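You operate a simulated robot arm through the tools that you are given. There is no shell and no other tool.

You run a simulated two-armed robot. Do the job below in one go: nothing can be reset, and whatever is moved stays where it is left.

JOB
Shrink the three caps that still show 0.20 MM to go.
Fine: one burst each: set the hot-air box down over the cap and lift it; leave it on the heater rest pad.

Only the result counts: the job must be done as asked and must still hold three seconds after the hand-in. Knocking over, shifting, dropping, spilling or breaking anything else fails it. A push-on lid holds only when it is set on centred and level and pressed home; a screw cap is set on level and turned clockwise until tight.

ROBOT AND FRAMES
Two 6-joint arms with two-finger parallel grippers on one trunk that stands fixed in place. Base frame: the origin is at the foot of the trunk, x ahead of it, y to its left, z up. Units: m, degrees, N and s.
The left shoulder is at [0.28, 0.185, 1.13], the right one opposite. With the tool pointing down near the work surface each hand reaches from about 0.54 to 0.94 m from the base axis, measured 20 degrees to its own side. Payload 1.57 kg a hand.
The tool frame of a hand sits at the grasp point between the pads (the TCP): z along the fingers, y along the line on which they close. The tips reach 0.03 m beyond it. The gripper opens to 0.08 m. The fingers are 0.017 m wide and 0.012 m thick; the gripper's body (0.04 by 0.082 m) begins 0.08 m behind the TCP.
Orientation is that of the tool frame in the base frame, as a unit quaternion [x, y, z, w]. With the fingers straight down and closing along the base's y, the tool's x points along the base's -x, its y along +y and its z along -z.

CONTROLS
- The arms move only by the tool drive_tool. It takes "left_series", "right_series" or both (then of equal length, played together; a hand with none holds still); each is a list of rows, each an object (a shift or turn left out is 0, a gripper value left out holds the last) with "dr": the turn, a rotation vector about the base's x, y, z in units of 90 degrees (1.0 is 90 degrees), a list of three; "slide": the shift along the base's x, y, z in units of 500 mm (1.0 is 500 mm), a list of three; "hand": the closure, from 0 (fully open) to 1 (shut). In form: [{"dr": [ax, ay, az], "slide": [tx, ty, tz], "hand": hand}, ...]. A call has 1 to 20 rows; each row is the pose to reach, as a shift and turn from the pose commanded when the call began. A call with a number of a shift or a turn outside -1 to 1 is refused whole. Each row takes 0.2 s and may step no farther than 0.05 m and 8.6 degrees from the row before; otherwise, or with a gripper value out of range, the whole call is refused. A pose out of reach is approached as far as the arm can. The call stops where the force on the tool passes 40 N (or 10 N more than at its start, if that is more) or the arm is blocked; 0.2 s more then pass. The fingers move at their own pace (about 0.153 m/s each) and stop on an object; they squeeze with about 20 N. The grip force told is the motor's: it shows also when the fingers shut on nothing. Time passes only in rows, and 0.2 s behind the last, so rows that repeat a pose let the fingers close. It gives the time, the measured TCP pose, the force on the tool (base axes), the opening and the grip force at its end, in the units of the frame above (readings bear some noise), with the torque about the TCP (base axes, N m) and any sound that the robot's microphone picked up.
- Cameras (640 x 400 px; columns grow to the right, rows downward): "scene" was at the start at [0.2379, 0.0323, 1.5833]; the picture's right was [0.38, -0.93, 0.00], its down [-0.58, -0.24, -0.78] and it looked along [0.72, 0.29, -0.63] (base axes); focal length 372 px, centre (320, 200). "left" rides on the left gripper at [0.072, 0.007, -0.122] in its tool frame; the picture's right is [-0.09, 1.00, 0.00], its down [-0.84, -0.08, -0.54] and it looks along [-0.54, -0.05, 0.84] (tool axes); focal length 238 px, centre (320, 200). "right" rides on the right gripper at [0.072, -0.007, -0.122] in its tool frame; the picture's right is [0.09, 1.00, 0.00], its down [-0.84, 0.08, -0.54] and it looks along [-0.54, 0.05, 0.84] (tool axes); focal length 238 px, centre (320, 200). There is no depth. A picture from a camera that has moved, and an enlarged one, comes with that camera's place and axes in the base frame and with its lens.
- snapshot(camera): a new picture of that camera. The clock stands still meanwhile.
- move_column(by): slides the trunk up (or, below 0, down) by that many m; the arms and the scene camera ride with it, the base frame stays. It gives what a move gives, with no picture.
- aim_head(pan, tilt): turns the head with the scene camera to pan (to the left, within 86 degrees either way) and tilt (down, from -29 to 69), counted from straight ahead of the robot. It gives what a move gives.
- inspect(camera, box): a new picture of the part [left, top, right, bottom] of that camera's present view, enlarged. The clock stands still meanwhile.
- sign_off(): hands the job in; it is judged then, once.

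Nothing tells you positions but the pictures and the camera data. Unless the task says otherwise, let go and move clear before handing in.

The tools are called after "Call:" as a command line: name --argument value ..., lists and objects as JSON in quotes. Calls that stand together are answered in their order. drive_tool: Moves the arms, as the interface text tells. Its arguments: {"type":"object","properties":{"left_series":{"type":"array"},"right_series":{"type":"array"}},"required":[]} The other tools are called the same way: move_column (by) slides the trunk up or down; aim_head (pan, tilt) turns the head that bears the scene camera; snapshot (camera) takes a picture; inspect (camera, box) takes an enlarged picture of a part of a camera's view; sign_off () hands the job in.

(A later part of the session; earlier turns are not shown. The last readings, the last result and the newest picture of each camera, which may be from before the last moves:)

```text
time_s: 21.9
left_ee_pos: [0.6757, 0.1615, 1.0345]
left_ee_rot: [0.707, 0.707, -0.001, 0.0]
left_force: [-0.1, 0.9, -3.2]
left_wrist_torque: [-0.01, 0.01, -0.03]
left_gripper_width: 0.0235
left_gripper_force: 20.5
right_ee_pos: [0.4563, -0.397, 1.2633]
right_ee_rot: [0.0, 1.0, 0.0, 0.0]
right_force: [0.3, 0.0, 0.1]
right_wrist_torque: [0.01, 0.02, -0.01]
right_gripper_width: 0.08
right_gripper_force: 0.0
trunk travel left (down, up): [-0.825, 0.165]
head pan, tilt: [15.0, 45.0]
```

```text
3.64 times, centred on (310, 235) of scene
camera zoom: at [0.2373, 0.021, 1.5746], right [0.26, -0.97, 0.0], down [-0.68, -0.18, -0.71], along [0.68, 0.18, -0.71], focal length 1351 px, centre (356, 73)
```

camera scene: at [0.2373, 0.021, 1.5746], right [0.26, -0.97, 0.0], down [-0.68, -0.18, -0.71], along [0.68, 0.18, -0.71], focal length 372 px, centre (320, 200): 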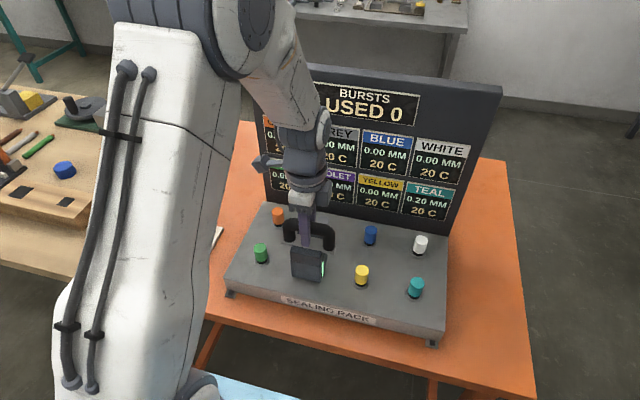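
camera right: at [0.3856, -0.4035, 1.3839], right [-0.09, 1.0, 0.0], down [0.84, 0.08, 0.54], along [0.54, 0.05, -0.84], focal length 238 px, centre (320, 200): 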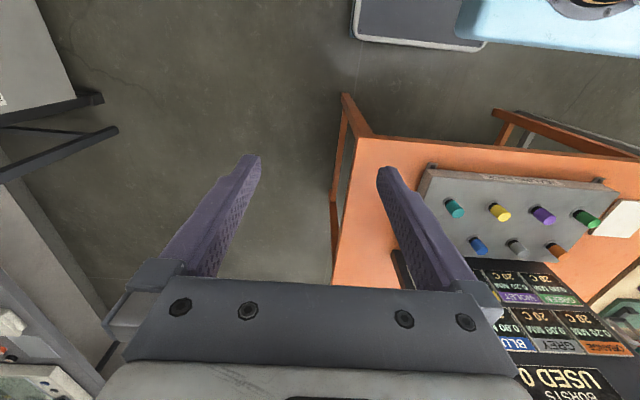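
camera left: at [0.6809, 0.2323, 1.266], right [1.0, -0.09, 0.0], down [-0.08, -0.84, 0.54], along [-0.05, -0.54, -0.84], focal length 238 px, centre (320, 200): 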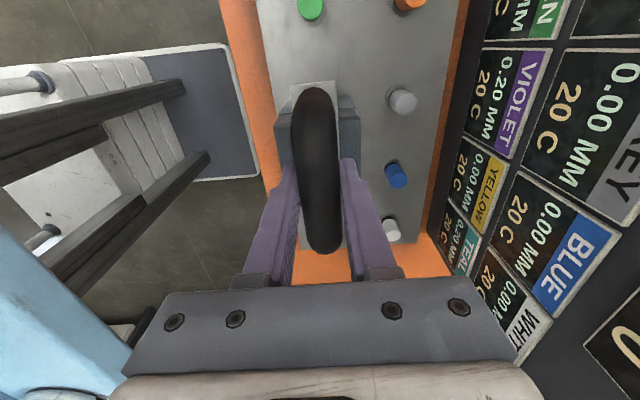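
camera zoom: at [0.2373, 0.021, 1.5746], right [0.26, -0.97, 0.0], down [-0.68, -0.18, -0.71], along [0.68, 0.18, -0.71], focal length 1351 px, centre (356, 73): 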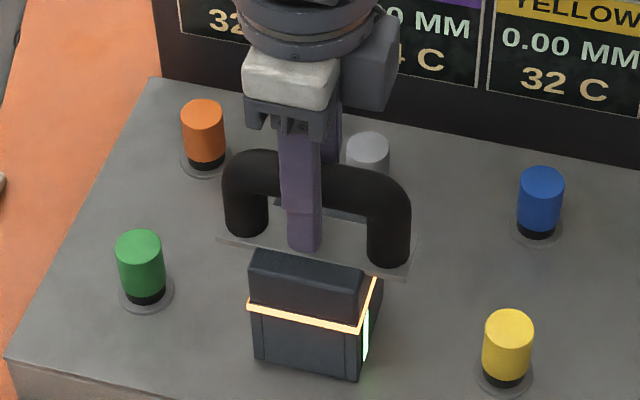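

The box is glowing, so the burst has started and the neighbours' temperatures are rising. I'll read the board while the clock stands still.

Call:
inspect --camera "scene" --box '[240, 60, 500, 230]'

Call:
snapshot --camera "left"

Call:
snapshot --camera "right"

```text
2.35 times, centred on (370, 145) of scene
camera zoom: at [0.2373, 0.021, 1.5746], right [0.26, -0.97, 0.0], down [-0.68, -0.18, -0.71], along [0.68, 0.18, -0.71], focal length 874 px, centre (202, 329)
```

zoom: 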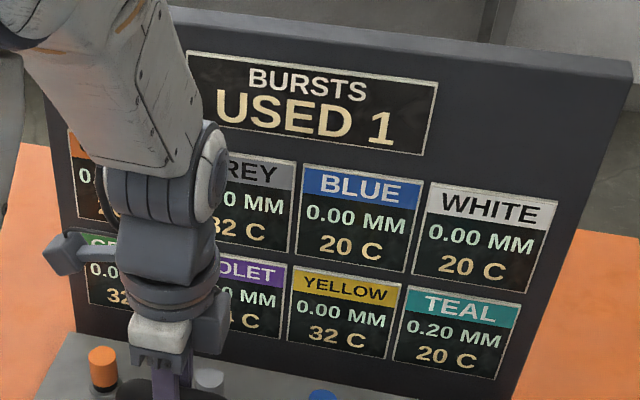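

```text
taken
camera left: at [0.6807, 0.2337, 1.1577], right [1.0, -0.09, 0.0], down [-0.08, -0.84, 0.54], along [-0.05, -0.54, -0.84], focal length 238 px, centre (320, 200)
```

left: 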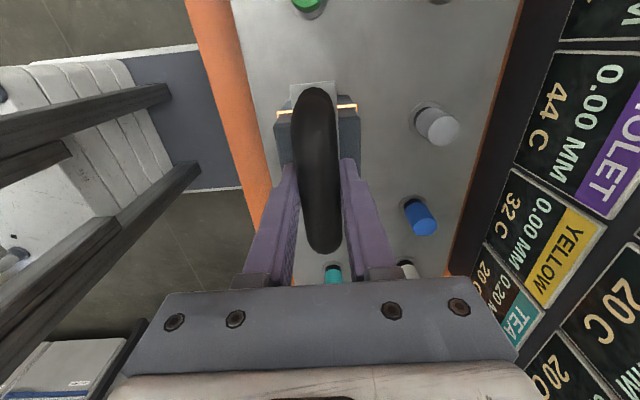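

```text
taken
camera right: at [0.3857, -0.4035, 1.3839], right [-0.09, 1.0, 0.0], down [0.84, 0.08, 0.54], along [0.54, 0.05, -0.84], focal length 238 px, centre (320, 200)
```

right: 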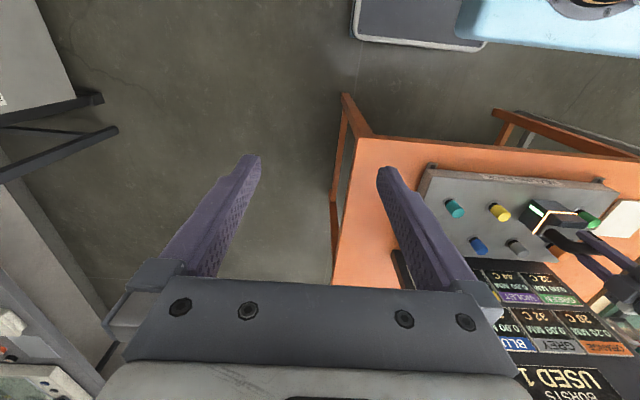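

The burst is registered: violet now reads 0.00 MM, USED 1. I'll lift straight up right away.

Call:
drive_tool --left_series '[{"slide": [0, 0, 0.02], "hand": 1}, {"slide": [0, 0, 0.06], "hand": 1}, {"slide": [0, 0, 0.12], "hand": 1}, {"slide": [0, 0, 0.18], "hand": 1}, {"slide": [0, 0, 0.217], "hand": 1}]'

Call:
snapshot --camera "scene"

Call:
inspect --camera "scene" --box '[240, 60, 500, 280]'

Call:
snapshot --camera "left"

Call:
inspect --camera "right" --box '[440, 170, 640, 400]'

```text
time_s: 23.1
left_ee_pos: [0.6769, 0.16, 1.1417]
left_ee_rot: [0.708, 0.707, 0.001, 0.0]
left_force: [-0.4, 0.9, -3.5]
left_wrist_torque: [0.02, -0.02, -0.01]
left_gripper_width: 0.0237
left_gripper_force: 19.7
right_ee_pos: [0.4573, -0.3973, 1.2629]
right_ee_rot: [0.0, 1.0, -0.001, 0.0]
right_force: [0.0, -0.1, -0.1]
right_wrist_torque: [-0.05, -0.04, 0.04]
right_gripper_width: 0.0802
right_gripper_force: 0.1
trunk travel left (down, up): [-0.825, 0.165]
head pan, tilt: [15.0, 45.0]
```

```text
taken
camera scene: at [0.2373, 0.0209, 1.5746], right [0.26, -0.97, 0.0], down [-0.68, -0.18, -0.71], along [0.68, 0.18, -0.71], focal length 372 px, centre (320, 200)
```

scene: 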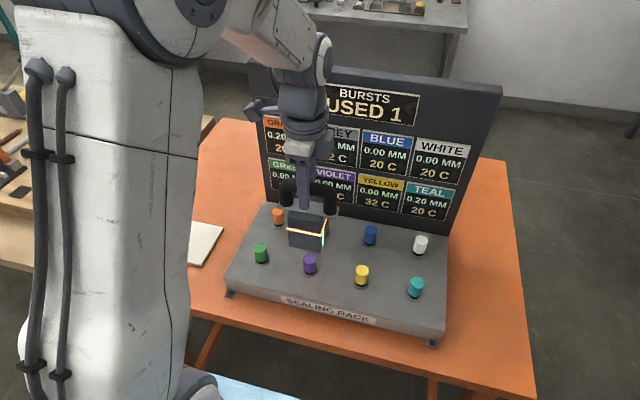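

```text
1.82 times, centred on (370, 170) of scene
camera zoom: at [0.2373, 0.0209, 1.5746], right [0.26, -0.97, 0.0], down [-0.68, -0.18, -0.71], along [0.68, 0.18, -0.71], focal length 676 px, centre (229, 254)
```

zoom: 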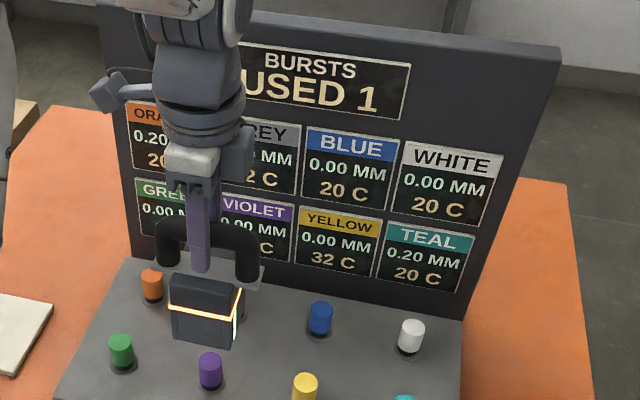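

```text
taken
camera left: at [0.6813, 0.2334, 1.2667], right [1.0, -0.09, 0.0], down [-0.08, -0.84, 0.54], along [-0.05, -0.54, -0.84], focal length 238 px, centre (320, 200)
```

left: 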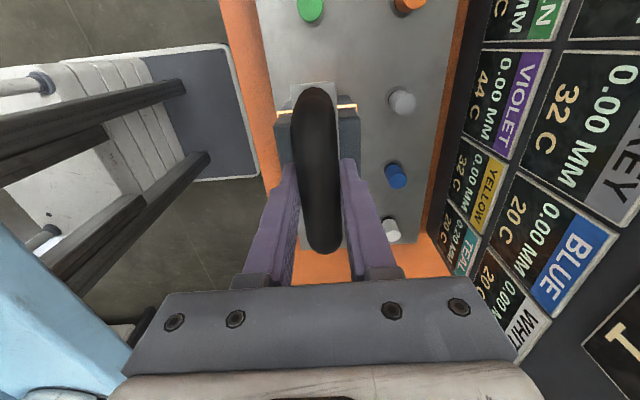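

```text
1.74 times, centred on (540, 285) of right
camera zoom: at [0.3856, -0.4035, 1.3839], right [-0.09, 1.0, 0.0], down [0.84, 0.08, 0.54], along [0.54, 0.05, -0.84], focal length 414 px, centre (-63, 52)
```

zoom: 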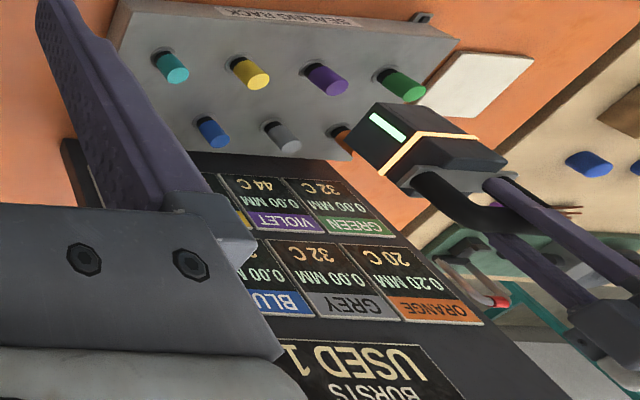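

Violet is done: 0.00 MM at 44 C, with its direct neighbours at 32 C. Next I'll carry the box above the orange cap at a safe height, check the board clearance, and watch the temperatures.

Call:
drive_tool --left_series '[{"slide": [0.01, 0.01, 0.0], "hand": 1}, {"slide": [0.04, 0.04, 0.0], "hand": 1}, {"slide": [0.08, 0.08, 0.0], "hand": 1}, {"slide": [0.12, 0.12, 0.0], "hand": 1}, {"slide": [0.16, 0.16, 0.0], "hand": 1}, {"slide": [0.195, 0.195, 0.0], "hand": 1}, {"slide": [0.215, 0.215, 0.0], "hand": 1}, {"slide": [0.22, 0.22, 0.0], "hand": 1}, {"slide": [0.22, 0.22, 0.0], "hand": 1}]'

Call:
snapshot --camera "scene"

Call:
snapshot --camera "left"

Call:
inspect --camera "right" --box '[440, 170, 640, 400]'

Call:
inspect --camera "scene" --box '[230, 60, 390, 280]'

```text
time_s: 25.1
left_ee_pos: [0.7853, 0.2719, 1.1426]
left_ee_rot: [0.707, 0.707, 0.0, 0.0]
left_force: [0.0, 0.9, -2.9]
left_wrist_torque: [0.01, -0.03, -0.03]
left_gripper_width: 0.0233
left_gripper_force: 20.0
right_ee_pos: [0.4569, -0.396, 1.2631]
right_ee_rot: [0.0, 1.0, -0.001, 0.0]
right_force: [-0.7, -0.5, 0.8]
right_wrist_torque: [-0.02, 0.01, 0.02]
right_gripper_width: 0.0799
right_gripper_force: 0.0
trunk travel left (down, up): [-0.825, 0.165]
head pan, tilt: [15.0, 45.0]
```

```text
taken
camera scene: at [0.2373, 0.021, 1.5746], right [0.26, -0.97, 0.0], down [-0.68, -0.18, -0.71], along [0.68, 0.18, -0.71], focal length 372 px, centre (320, 200)
```

scene: 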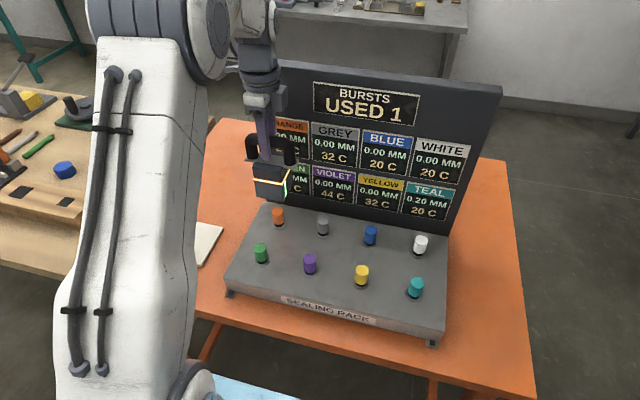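

```text
taken
camera left: at [0.7913, 0.3439, 1.2657], right [1.0, -0.09, 0.0], down [-0.08, -0.84, 0.54], along [-0.05, -0.54, -0.84], focal length 238 px, centre (320, 200)
```

left: 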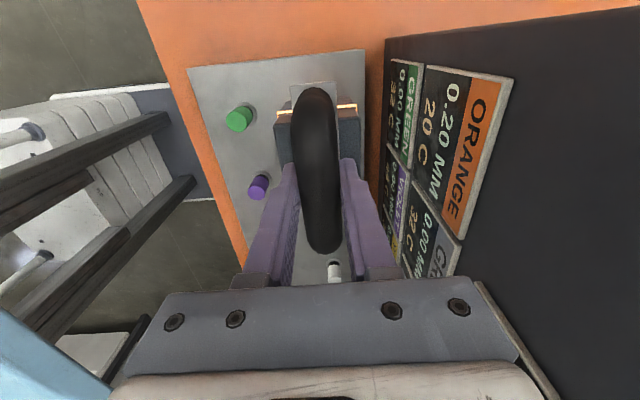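

```text
1.74 times, centred on (540, 285) of right
camera zoom: at [0.3857, -0.4035, 1.3839], right [-0.09, 1.0, 0.0], down [0.84, 0.08, 0.54], along [0.54, 0.05, -0.84], focal length 414 px, centre (-63, 52)
```

zoom: 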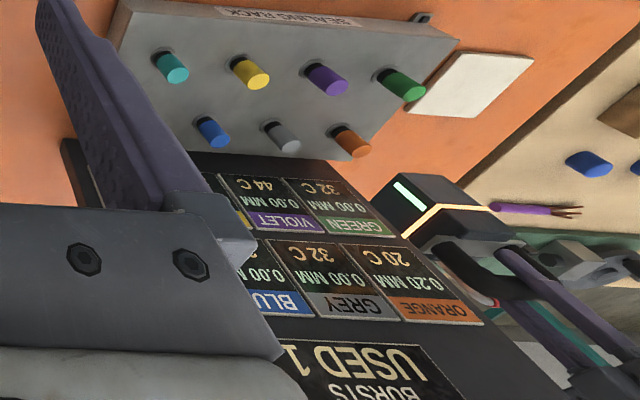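

```text
1.82 times, centred on (310, 170) of scene
camera zoom: at [0.2373, 0.021, 1.5746], right [0.26, -0.97, 0.0], down [-0.68, -0.18, -0.71], along [0.68, 0.18, -0.71], focal length 676 px, centre (338, 254)
```

zoom: 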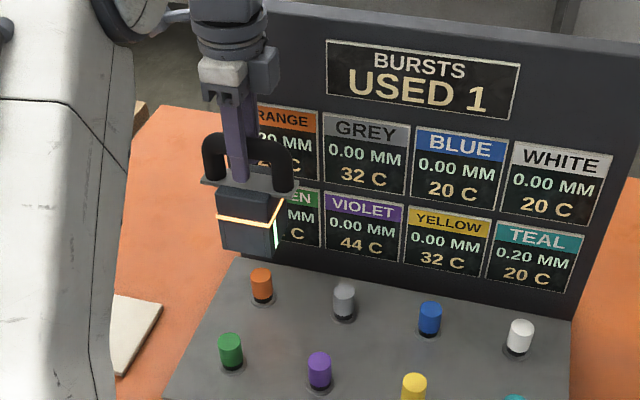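

The board face is at about x=0.87, leaving around 4 cm of clearance to the gripper body. Temperatures are unchanged. I'll zoom in to verify box alignment over orange.

Call:
inspect --camera "scene" --box '[235, 140, 315, 230]'

Call:
inspect --camera "right" --box '[540, 200, 640, 300]'

```text
4.44 times, centred on (275, 185) of scene
camera zoom: at [0.2373, 0.021, 1.5746], right [0.26, -0.97, 0.0], down [-0.68, -0.18, -0.71], along [0.68, 0.18, -0.71], focal length 1651 px, centre (520, 267)
```

zoom: 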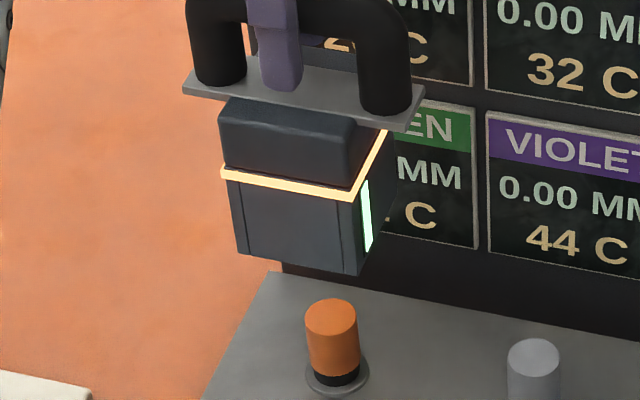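

```text
4.00 times, centred on (590, 250) of right
camera zoom: at [0.3857, -0.4035, 1.3839], right [-0.09, 1.0, 0.0], down [0.84, 0.08, 0.54], along [0.54, 0.05, -0.84], focal length 953 px, centre (-760, 0)
```

zoom: 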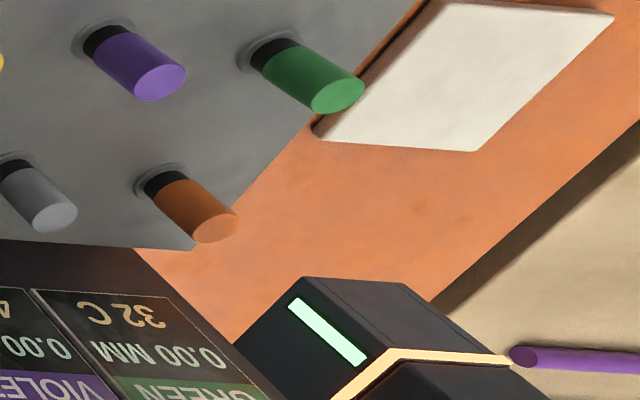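

The box centre (0.785, 0.270) matches the orange cap. Before the next burst I'll hold a few seconds to see whether the neighbours cool.

Call:
drive_tool --left_series '[{"hand": 1}, {"hand": 1}, {"hand": 1}, {"hand": 1}, {"hand": 1}, {"hand": 1}, {"hand": 1}, {"hand": 1}, {"hand": 1}, {"hand": 1}, {"hand": 1}, {"hand": 1}, {"hand": 1}, {"hand": 1}, {"hand": 1}, {"hand": 1}, {"hand": 1}, {"hand": 1}, {"hand": 1}, {"hand": 1}]'

Call:
inspect --camera "scene" --box '[230, 60, 500, 280]'

```text
time_s: 29.3
left_ee_pos: [0.7847, 0.2711, 1.1428]
left_ee_rot: [0.707, 0.707, 0.001, 0.0]
left_force: [0.6, -0.1, -3.2]
left_wrist_torque: [0.02, 0.03, 0.03]
left_gripper_width: 0.0237
left_gripper_force: 20.4
right_ee_pos: [0.4568, -0.397, 1.2632]
right_ee_rot: [0.0, 1.0, 0.0, 0.0]
right_force: [-0.8, -0.7, -0.4]
right_wrist_torque: [0.04, 0.02, 0.03]
right_gripper_width: 0.0801
right_gripper_force: 0.1
trunk travel left (down, up): [-0.825, 0.165]
head pan, tilt: [15.0, 45.0]
```

```text
1.82 times, centred on (365, 170) of scene
camera zoom: at [0.2373, 0.021, 1.5746], right [0.26, -0.97, 0.0], down [-0.68, -0.18, -0.71], along [0.68, 0.18, -0.71], focal length 676 px, centre (238, 254)
```

zoom: 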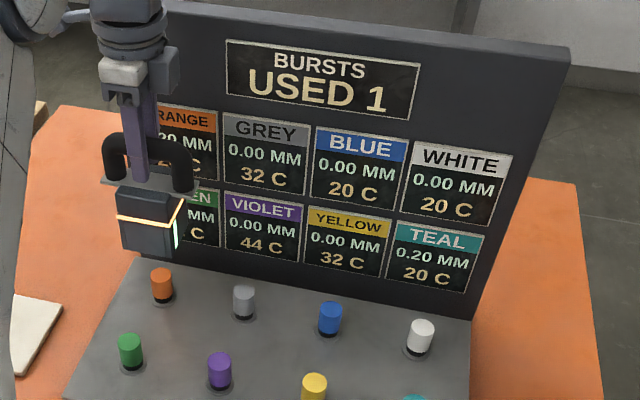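

Temperatures hold steady, so waiting doesn't help. I'll proceed with the orange burst, lowering to the cap-entry height first.

Call:
drive_tool --left_series '[{"slide": [0, 0, -0.03], "hand": 1}, {"slide": [0, 0, -0.065], "hand": 1}, {"slide": [0, 0, -0.1], "hand": 1}, {"slide": [0, 0, -0.12], "hand": 1}, {"slide": [0, 0, -0.127], "hand": 1}, {"slide": [0, 0, -0.132], "hand": 1}, {"slide": [0, 0, -0.137], "hand": 1}, {"slide": [0, 0, -0.142], "hand": 1}, {"slide": [0, 0, -0.147], "hand": 1}]'

Call:
inspect --camera "scene" --box '[230, 150, 330, 270]'

Call:
snapshot --camera "left"

```text
time_s: 31.3
left_ee_pos: [0.7857, 0.2702, 1.069]
left_ee_rot: [0.707, 0.707, 0.0, 0.0]
left_force: [-0.5, -0.8, -2.7]
left_wrist_torque: [-0.04, 0.0, 0.0]
left_gripper_width: 0.0235
left_gripper_force: 19.9
right_ee_pos: [0.4572, -0.3963, 1.262]
right_ee_rot: [0.0, 1.0, 0.0, -0.001]
right_force: [0.1, 0.1, 0.0]
right_wrist_torque: [0.0, -0.04, -0.01]
right_gripper_width: 0.0801
right_gripper_force: 0.0
trunk travel left (down, up): [-0.825, 0.165]
head pan, tilt: [15.0, 45.0]
```

```text
3.33 times, centred on (280, 210) of scene
camera zoom: at [0.2373, 0.021, 1.5746], right [0.26, -0.97, 0.0], down [-0.68, -0.18, -0.71], along [0.68, 0.18, -0.71], focal length 1238 px, centre (453, 167)
```

zoom: 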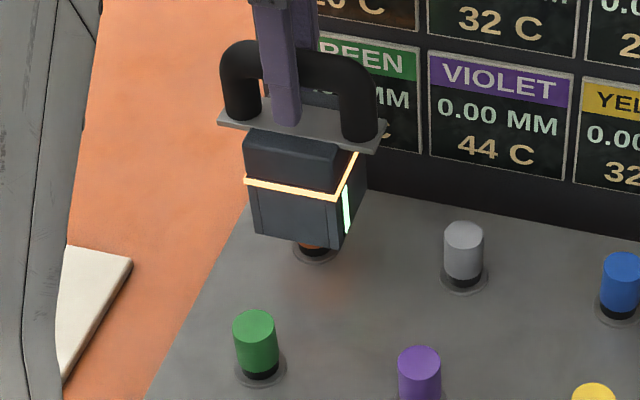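

```text
taken
camera left: at [0.7908, 0.3434, 1.1923], right [1.0, -0.09, 0.0], down [-0.08, -0.84, 0.54], along [-0.05, -0.54, -0.84], focal length 238 px, centre (320, 200)
```

left: 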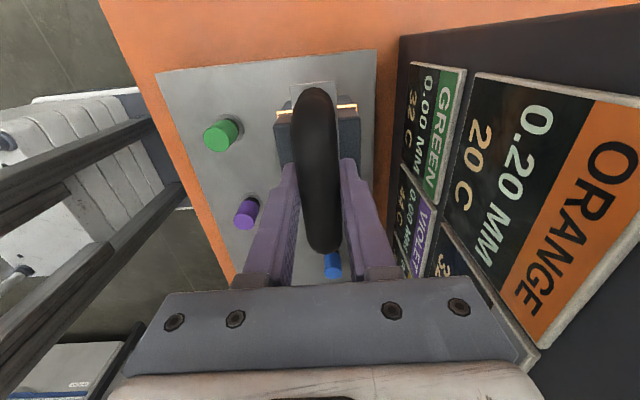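

The cap is entering without contact. I'll continue down to just above the rack.

Call:
drive_tool --left_series '[{"slide": [0, 0, -0.006], "hand": 1}, {"slide": [0, 0, -0.012], "hand": 1}, {"slide": [0, 0, -0.02], "hand": 1}, {"slide": [0, 0, -0.028], "hand": 1}, {"slide": [0, 0, -0.036], "hand": 1}, {"slide": [0, 0, -0.044], "hand": 1}, {"slide": [0, 0, -0.052], "hand": 1}, {"slide": [0, 0, -0.057], "hand": 1}, {"slide": [0, 0, -0.061], "hand": 1}]'

Call:
inspect --camera "scene" --box '[230, 60, 430, 270]'

```text
time_s: 33.3
left_ee_pos: [0.7854, 0.272, 1.039]
left_ee_rot: [0.707, 0.707, 0.001, 0.0]
left_force: [0.2, -0.7, -4.1]
left_wrist_torque: [-0.01, 0.01, 0.04]
left_gripper_width: 0.0236
left_gripper_force: 20.1
right_ee_pos: [0.4564, -0.3965, 1.2616]
right_ee_rot: [0.001, 1.0, 0.0, 0.0]
right_force: [0.0, -0.8, -0.4]
right_wrist_torque: [-0.01, -0.01, 0.02]
right_gripper_width: 0.0802
right_gripper_force: 0.1
trunk travel left (down, up): [-0.825, 0.165]
head pan, tilt: [15.0, 45.0]
```

```text
1.90 times, centred on (330, 165) of scene
camera zoom: at [0.2373, 0.021, 1.5746], right [0.26, -0.97, 0.0], down [-0.68, -0.18, -0.71], along [0.68, 0.18, -0.71], focal length 708 px, centre (301, 267)
```

zoom: 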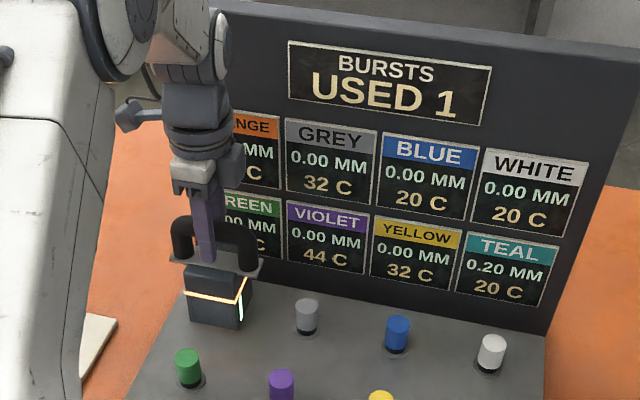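

Bursts are still 1. I'll make the last few millimetres in 1 mm steps, checking the board.

Call:
drive_tool --left_series '[{"slide": [0, 0, -0.002], "hand": 1}, {"slide": [0, 0, -0.004], "hand": 1}, {"slide": [0, 0, -0.006], "hand": 1}, {"slide": [0, 0, -0.008], "hand": 1}]'

Call:
inspect --camera "scene" --box '[230, 60, 430, 270]'

Call:
snapshot --camera "left"

```text
time_s: 34.3
left_ee_pos: [0.786, 0.2709, 1.0347]
left_ee_rot: [0.707, 0.707, 0.0, 0.0]
left_force: [-0.2, 0.2, -4.0]
left_wrist_torque: [0.0, -0.02, 0.03]
left_gripper_width: 0.0233
left_gripper_force: 20.0
right_ee_pos: [0.456, -0.3964, 1.2627]
right_ee_rot: [0.0, 1.0, -0.001, 0.001]
right_force: [-0.4, 0.6, -0.2]
right_wrist_torque: [-0.03, -0.03, 0.0]
right_gripper_width: 0.0803
right_gripper_force: 0.1
trunk travel left (down, up): [-0.825, 0.165]
head pan, tilt: [15.0, 45.0]
```

```text
1.90 times, centred on (330, 165) of scene
camera zoom: at [0.2373, 0.021, 1.5746], right [0.26, -0.97, 0.0], down [-0.68, -0.18, -0.71], along [0.68, 0.18, -0.71], focal length 708 px, centre (301, 267)
```

zoom: 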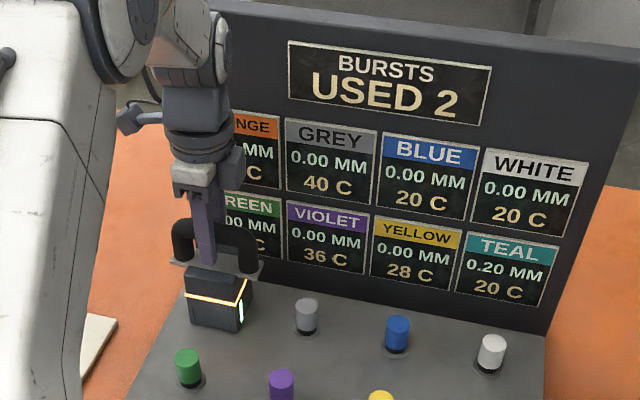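

```text
taken
camera left: at [0.7909, 0.3437, 1.1583], right [1.0, -0.09, 0.0], down [-0.08, -0.84, 0.54], along [-0.05, -0.54, -0.84], focal length 238 px, centre (320, 200)
```

left: 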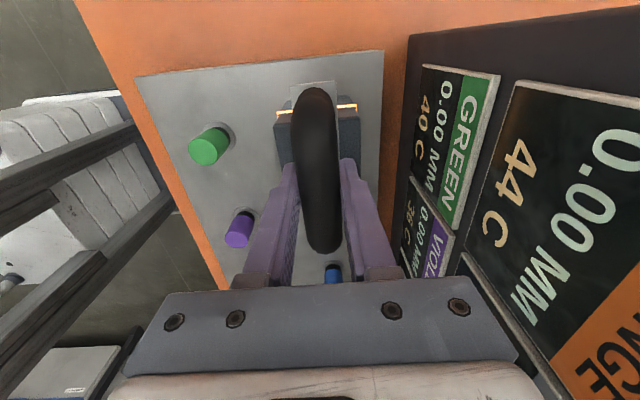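

Orange now reads 0.00 MM, USED 2, and the neighbours are still at 0.00. I'll lift straight up.

Call:
drive_tool --left_series '[{"slide": [0, 0, 0.02], "hand": 1}, {"slide": [0, 0, 0.06], "hand": 1}, {"slide": [0, 0, 0.12], "hand": 1}, {"slide": [0, 0, 0.18], "hand": 1}, {"slide": [0, 0, 0.216], "hand": 1}, {"slide": [0, 0, 0.216], "hand": 1}]'

Call:
snapshot --camera "scene"

Call:
inspect --camera "right" --box '[440, 170, 640, 400]'

```text
time_s: 35.7
left_ee_pos: [0.7858, 0.2712, 1.1429]
left_ee_rot: [0.707, 0.707, 0.0, 0.0]
left_force: [-0.1, -0.2, -3.2]
left_wrist_torque: [0.03, 0.0, 0.0]
left_gripper_width: 0.0236
left_gripper_force: 19.3
right_ee_pos: [0.4568, -0.3961, 1.2628]
right_ee_rot: [0.001, 1.0, 0.0, 0.0]
right_force: [0.0, 0.1, -0.1]
right_wrist_torque: [-0.04, 0.0, -0.01]
right_gripper_width: 0.0801
right_gripper_force: 0.1
trunk travel left (down, up): [-0.825, 0.165]
head pan, tilt: [15.0, 45.0]
```

```text
taken
camera scene: at [0.2373, 0.021, 1.5746], right [0.26, -0.97, 0.0], down [-0.68, -0.18, -0.71], along [0.68, 0.18, -0.71], focal length 372 px, centre (320, 200)
```

scene: 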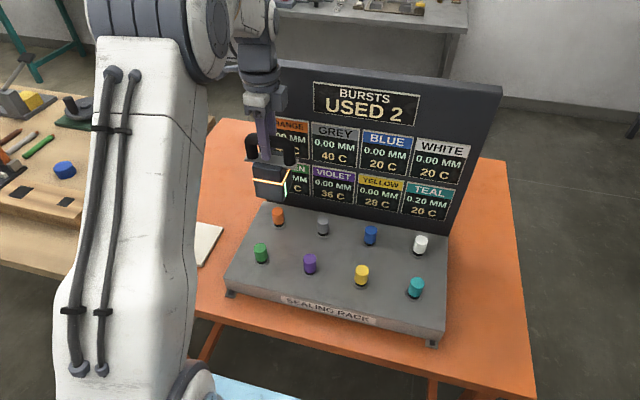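

```text
1.74 times, centred on (540, 285) of right
camera zoom: at [0.3857, -0.4035, 1.3839], right [-0.09, 1.0, 0.0], down [0.84, 0.08, 0.54], along [0.54, 0.05, -0.84], focal length 414 px, centre (-63, 52)
```

zoom: 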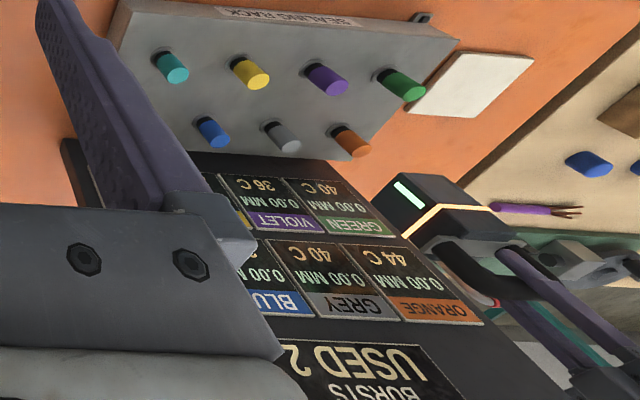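

Orange is done at 0.00 MM. Now I'll carry the box toward teal, stopping halfway to check arm clearance.

Call:
drive_tool --left_series '[{"slide": [-0.0066, -0.02, 0.0], "hand": 1}, {"slide": [-0.022, -0.066, 0.0], "hand": 1}, {"slide": [-0.044, -0.132, 0.0], "hand": 1}, {"slide": [-0.066, -0.198, 0.0], "hand": 1}, {"slide": [-0.088, -0.264, 0.0], "hand": 1}, {"slide": [-0.11, -0.33, 0.0], "hand": 1}, {"slide": [-0.121, -0.363, 0.0], "hand": 1}, {"slide": [-0.125, -0.375, 0.0], "hand": 1}]'

Call:
snapshot --camera "scene"

Call:
snapshot --camera "right"

```text
time_s: 37.5
left_ee_pos: [0.7226, 0.0834, 1.1421]
left_ee_rot: [0.707, 0.707, 0.001, -0.001]
left_force: [0.2, 0.1, -3.5]
left_wrist_torque: [0.0, 0.01, 0.02]
left_gripper_width: 0.0235
left_gripper_force: 20.3
right_ee_pos: [0.4575, -0.3968, 1.262]
right_ee_rot: [0.0, 1.0, 0.0, 0.0]
right_force: [-0.7, 0.8, 0.5]
right_wrist_torque: [0.02, 0.01, 0.0]
right_gripper_width: 0.0802
right_gripper_force: 0.1
trunk travel left (down, up): [-0.825, 0.165]
head pan, tilt: [15.0, 45.0]
```

```text
taken
camera scene: at [0.2373, 0.0209, 1.5746], right [0.26, -0.97, 0.0], down [-0.68, -0.18, -0.71], along [0.68, 0.18, -0.71], focal length 372 px, centre (320, 200)
```

scene: 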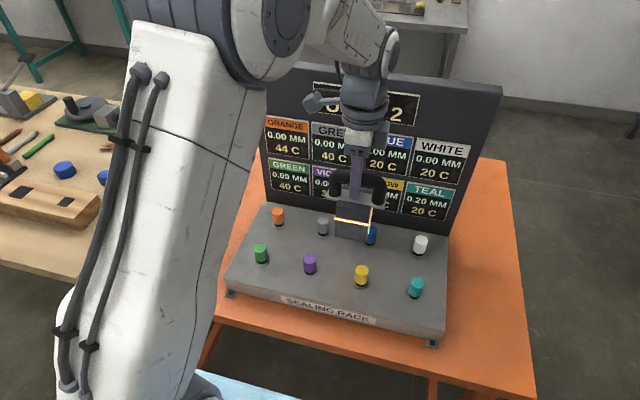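

```text
taken
camera right: at [0.3857, -0.4036, 1.3839], right [-0.09, 1.0, 0.0], down [0.84, 0.08, 0.54], along [0.54, 0.05, -0.84], focal length 238 px, centre (320, 200)
```

right: 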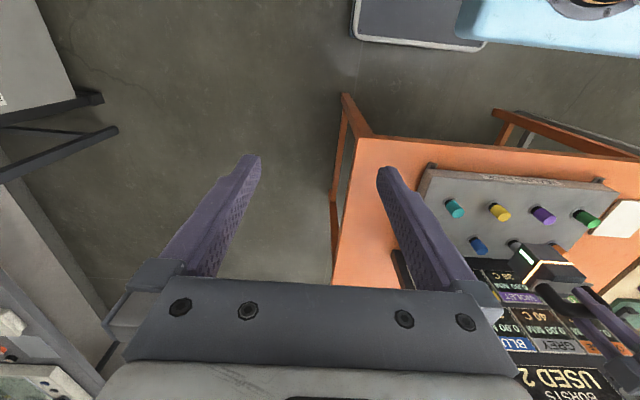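

All clear. I'll continue the rest of the way to above teal.

Call:
drive_tool --left_series '[{"slide": [-0.006, -0.02, 0.0], "hand": 1}, {"slide": [-0.02, -0.06, 0.0], "hand": 1}, {"slide": [-0.04, -0.12, 0.0], "hand": 1}, {"slide": [-0.06, -0.18, 0.0], "hand": 1}, {"slide": [-0.08, -0.24, 0.0], "hand": 1}, {"slide": [-0.091, -0.273, 0.0], "hand": 1}, {"slide": [-0.095, -0.285, 0.0], "hand": 1}, {"slide": [-0.095, -0.285, 0.0], "hand": 1}]'

Call:
snapshot --camera "scene"

Call:
snapshot --camera "left"

Call:
inspect --camera "scene" --box '[360, 190, 470, 310]'

Call:
inspect --camera "right" --box '[400, 140, 600, 300]'

```text
time_s: 39.3
left_ee_pos: [0.6762, -0.0595, 1.142]
left_ee_rot: [0.707, 0.707, 0.0, 0.0]
left_force: [-0.1, 0.0, -3.2]
left_wrist_torque: [0.03, -0.01, -0.03]
left_gripper_width: 0.0234
left_gripper_force: 20.3
right_ee_pos: [0.4565, -0.3968, 1.2617]
right_ee_rot: [0.0, 1.0, 0.0, 0.0]
right_force: [0.6, 0.3, -0.9]
right_wrist_torque: [-0.01, -0.01, 0.01]
right_gripper_width: 0.0802
right_gripper_force: 0.2
trunk travel left (down, up): [-0.825, 0.165]
head pan, tilt: [15.0, 45.0]
```

```text
taken
camera scene: at [0.2373, 0.0209, 1.5746], right [0.26, -0.97, 0.0], down [-0.68, -0.18, -0.71], along [0.68, 0.18, -0.71], focal length 372 px, centre (320, 200)
```

scene: 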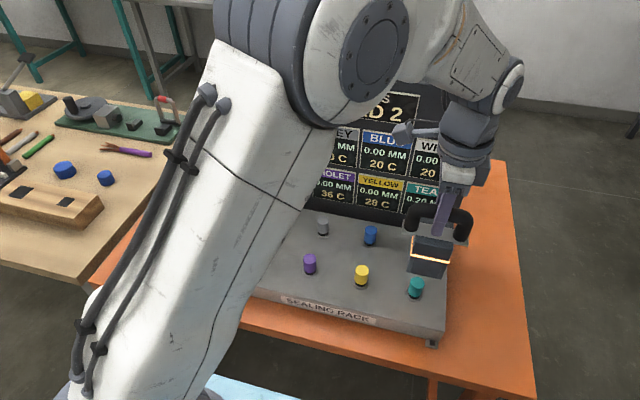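

```text
taken
camera left: at [0.6813, 0.013, 1.2661], right [1.0, -0.09, 0.0], down [-0.08, -0.84, 0.54], along [-0.05, -0.54, -0.84], focal length 238 px, centre (320, 200)
```

left: 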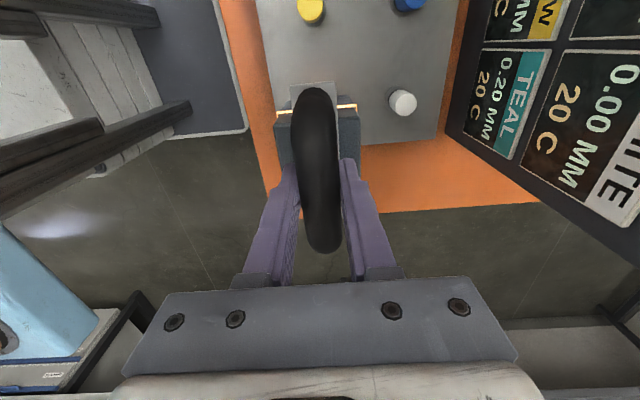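

```text
3.33 times, centred on (415, 250) of scene
camera zoom: at [0.2373, 0.0209, 1.5746], right [0.26, -0.97, 0.0], down [-0.68, -0.18, -0.71], along [0.68, 0.18, -0.71], focal length 1238 px, centre (3, 33)
```

zoom: 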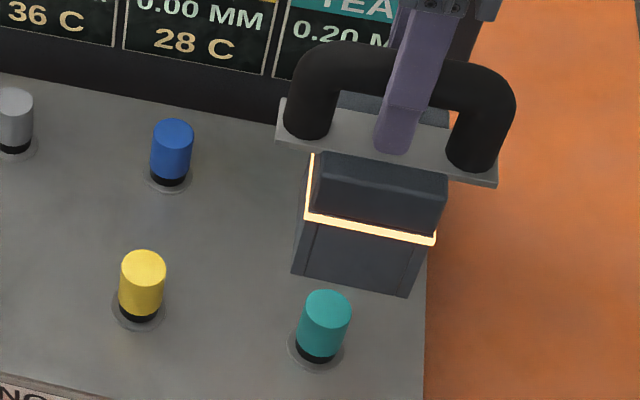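

```text
2.50 times, centred on (500, 220) of right
camera zoom: at [0.3857, -0.4036, 1.3839], right [-0.09, 1.0, 0.0], down [0.84, 0.08, 0.54], along [0.54, 0.05, -0.84], focal length 596 px, centre (-130, 150)
```

zoom: 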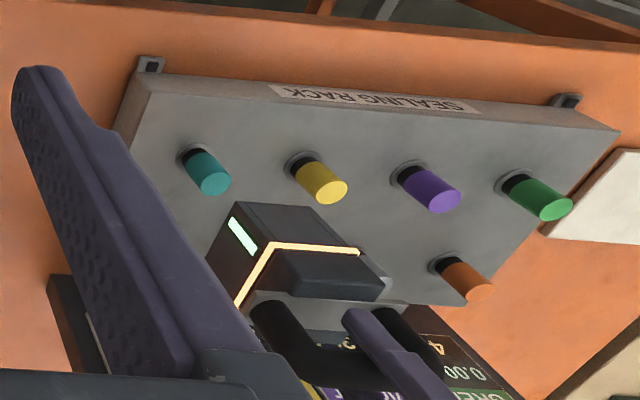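

The box centre (0.675, -0.061) sits over teal (0.675, -0.060), so I'll nudge +1 mm in y. I'll lower to cap-entry height and check.

Call:
drive_tool --left_series '[{"slide": [0, 0.001, -0.03], "hand": 1}, {"slide": [0, 0.002, -0.065], "hand": 1}, {"slide": [0, 0.002, -0.1], "hand": 1}, {"slide": [0, 0.002, -0.12], "hand": 1}, {"slide": [0, 0.002, -0.127], "hand": 1}, {"slide": [0, 0.002, -0.132], "hand": 1}, {"slide": [0, 0.002, -0.137], "hand": 1}, {"slide": [0, 0.002, -0.142], "hand": 1}, {"slide": [0, 0.002, -0.147], "hand": 1}]'

Call:
inspect --camera "scene" --box '[360, 190, 470, 310]'

Call:
inspect --camera "right" --box '[400, 140, 600, 300]'

```text
time_s: 41.3
left_ee_pos: [0.6758, -0.058, 1.0675]
left_ee_rot: [0.708, 0.706, 0.0, 0.001]
left_force: [-0.1, 0.5, -3.6]
left_wrist_torque: [0.01, -0.01, 0.02]
left_gripper_width: 0.0238
left_gripper_force: 19.4
right_ee_pos: [0.4563, -0.397, 1.2614]
right_ee_rot: [0.0, 1.0, 0.0, 0.0]
right_force: [-0.3, 0.4, -0.5]
right_wrist_torque: [0.02, 0.0, 0.03]
right_gripper_width: 0.0796
right_gripper_force: 0.0
trunk travel left (down, up): [-0.825, 0.165]
head pan, tilt: [15.0, 45.0]
```

```text
3.33 times, centred on (415, 250) of scene
camera zoom: at [0.2373, 0.0209, 1.5746], right [0.26, -0.97, 0.0], down [-0.68, -0.18, -0.71], along [0.68, 0.18, -0.71], focal length 1238 px, centre (3, 33)
```

zoom: 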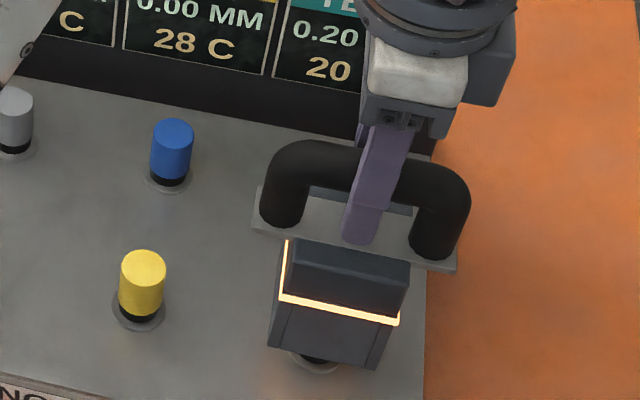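

```text
2.50 times, centred on (500, 220) of right
camera zoom: at [0.3857, -0.4036, 1.3839], right [-0.09, 1.0, 0.0], down [0.84, 0.08, 0.54], along [0.54, 0.05, -0.84], focal length 596 px, centre (-130, 150)
```

zoom: 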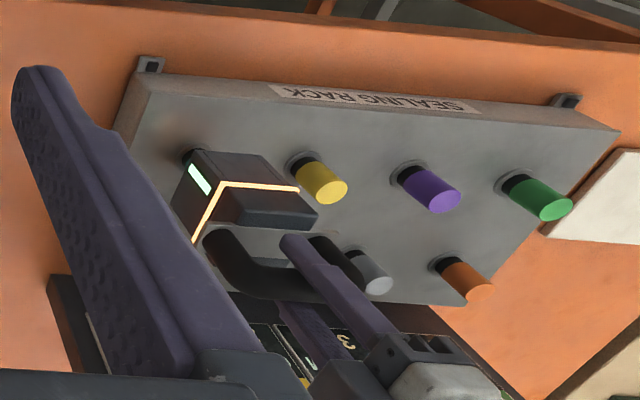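

The teal cap is entering without contact. I'll continue down to just above the rack.

Call:
drive_tool --left_series '[{"slide": [0, 0, -0.006], "hand": 1}, {"slide": [0, 0, -0.012], "hand": 1}, {"slide": [0, 0, -0.02], "hand": 1}, {"slide": [0, 0, -0.028], "hand": 1}, {"slide": [0, 0, -0.036], "hand": 1}, {"slide": [0, 0, -0.044], "hand": 1}, {"slide": [0, 0, -0.052], "hand": 1}, {"slide": [0, 0, -0.057], "hand": 1}, {"slide": [0, 0, -0.061], "hand": 1}]'

Call:
inspect --camera "scene" --box '[230, 60, 500, 310]'

```text
time_s: 43.3
left_ee_pos: [0.6758, -0.0582, 1.0378]
left_ee_rot: [0.707, 0.707, 0.0, -0.001]
left_force: [0.6, -0.2, -2.7]
left_wrist_torque: [0.0, 0.01, 0.01]
left_gripper_width: 0.0236
left_gripper_force: 20.5
right_ee_pos: [0.457, -0.3961, 1.2612]
right_ee_rot: [-0.001, 1.0, 0.001, 0.001]
right_force: [-0.4, -0.5, 0.3]
right_wrist_torque: [0.02, 0.02, -0.03]
right_gripper_width: 0.0799
right_gripper_force: 0.2
trunk travel left (down, up): [-0.825, 0.165]
head pan, tilt: [15.0, 45.0]
```

```text
1.60 times, centred on (365, 185) of scene
camera zoom: at [0.2373, 0.0209, 1.5746], right [0.26, -0.97, 0.0], down [-0.68, -0.18, -0.71], along [0.68, 0.18, -0.71], focal length 594 px, centre (248, 224)
```

zoom: 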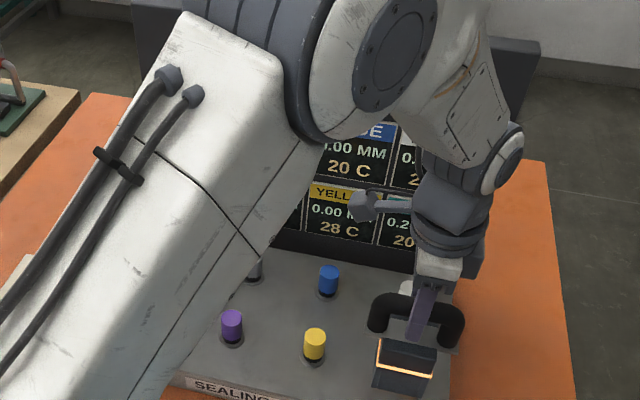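

Not yet fired. I'll take the last 4 mm in 1 mm steps.

Call:
drive_tool --left_series '[{"slide": [0, 0, -0.002], "hand": 1}, {"slide": [0, 0, -0.004], "hand": 1}, {"slide": [0, 0, -0.006], "hand": 1}, {"slide": [0, 0, -0.008], "hand": 1}]'

Call:
inspect --camera "scene" --box '[230, 60, 500, 310]'

Call:
snapshot --camera "left"

Call:
snapshot --camera "right"

```text
time_s: 44.3
left_ee_pos: [0.6757, -0.0574, 1.0336]
left_ee_rot: [0.707, 0.707, 0.0, 0.0]
left_force: [-0.3, 0.2, -4.1]
left_wrist_torque: [0.02, -0.01, 0.03]
left_gripper_width: 0.0237
left_gripper_force: 19.7
right_ee_pos: [0.4571, -0.396, 1.2628]
right_ee_rot: [-0.001, 1.0, 0.001, 0.0]
right_force: [0.6, -1.0, -0.1]
right_wrist_torque: [0.0, -0.02, 0.01]
right_gripper_width: 0.0802
right_gripper_force: 0.0
trunk travel left (down, up): [-0.825, 0.165]
head pan, tilt: [15.0, 45.0]
```

```text
1.60 times, centred on (365, 185) of scene
camera zoom: at [0.2373, 0.0209, 1.5746], right [0.26, -0.97, 0.0], down [-0.68, -0.18, -0.71], along [0.68, 0.18, -0.71], focal length 594 px, centre (248, 224)
```

zoom: 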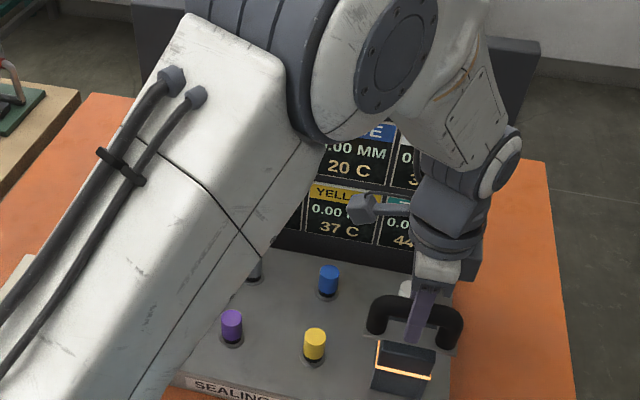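

```text
taken
camera left: at [0.6809, 0.0149, 1.1579], right [1.0, -0.09, 0.0], down [-0.08, -0.84, 0.54], along [-0.05, -0.54, -0.84], focal length 238 px, centre (320, 200)
```

left: 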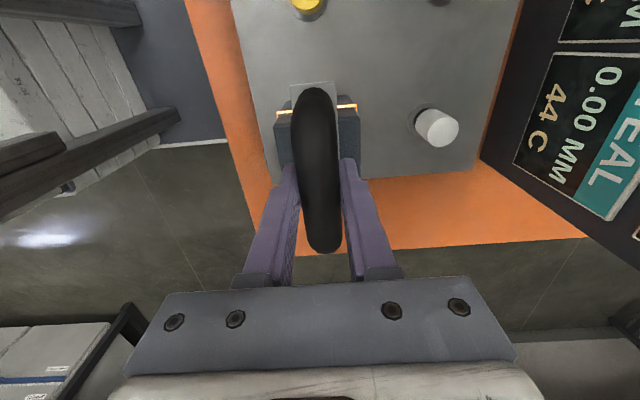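

```text
taken
camera right: at [0.3857, -0.4036, 1.3839], right [-0.09, 1.0, 0.0], down [0.84, 0.08, 0.54], along [0.54, 0.05, -0.84], focal length 238 px, centre (320, 200)
```

right: 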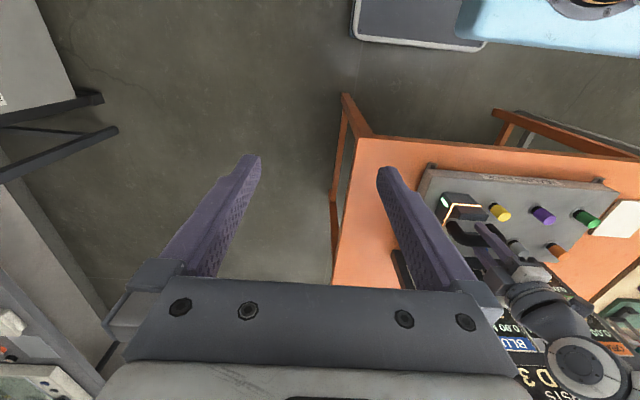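

Teal reads 0.00 MM at 44 C, USED 3. I'll lift straight up.

Call:
drive_tool --left_series '[{"slide": [0, 0, 0.02], "hand": 1}, {"slide": [0, 0, 0.06], "hand": 1}, {"slide": [0, 0, 0.12], "hand": 1}, {"slide": [0, 0, 0.18], "hand": 1}, {"slide": [0, 0, 0.216], "hand": 1}, {"slide": [0, 0, 0.216], "hand": 1}]'

Call:
inspect --camera "scene" --box '[230, 60, 500, 310]'

```text
time_s: 45.7
left_ee_pos: [0.6757, -0.0575, 1.1413]
left_ee_rot: [0.707, 0.707, 0.0, 0.0]
left_force: [-0.3, 0.9, -3.5]
left_wrist_torque: [-0.01, 0.02, 0.01]
left_gripper_width: 0.0233
left_gripper_force: 20.3
right_ee_pos: [0.4572, -0.3963, 1.2614]
right_ee_rot: [0.0, 1.0, 0.0, -0.001]
right_force: [0.1, 0.0, -0.5]
right_wrist_torque: [-0.02, -0.02, -0.01]
right_gripper_width: 0.0798
right_gripper_force: 0.1
trunk travel left (down, up): [-0.825, 0.165]
head pan, tilt: [15.0, 45.0]
```

```text
1.60 times, centred on (365, 185) of scene
camera zoom: at [0.2372, 0.0209, 1.5746], right [0.26, -0.97, 0.0], down [-0.68, -0.18, -0.71], along [0.68, 0.18, -0.71], focal length 594 px, centre (248, 224)
```

zoom: 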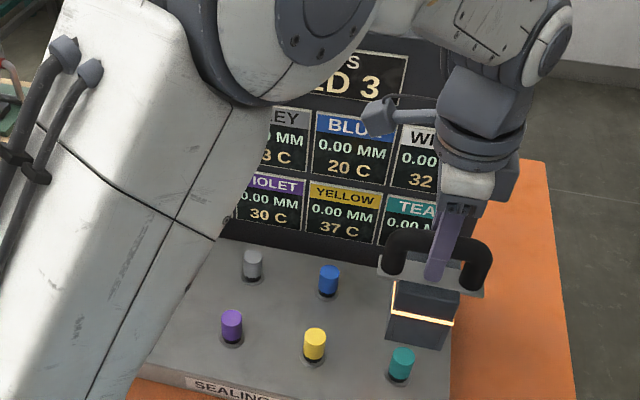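

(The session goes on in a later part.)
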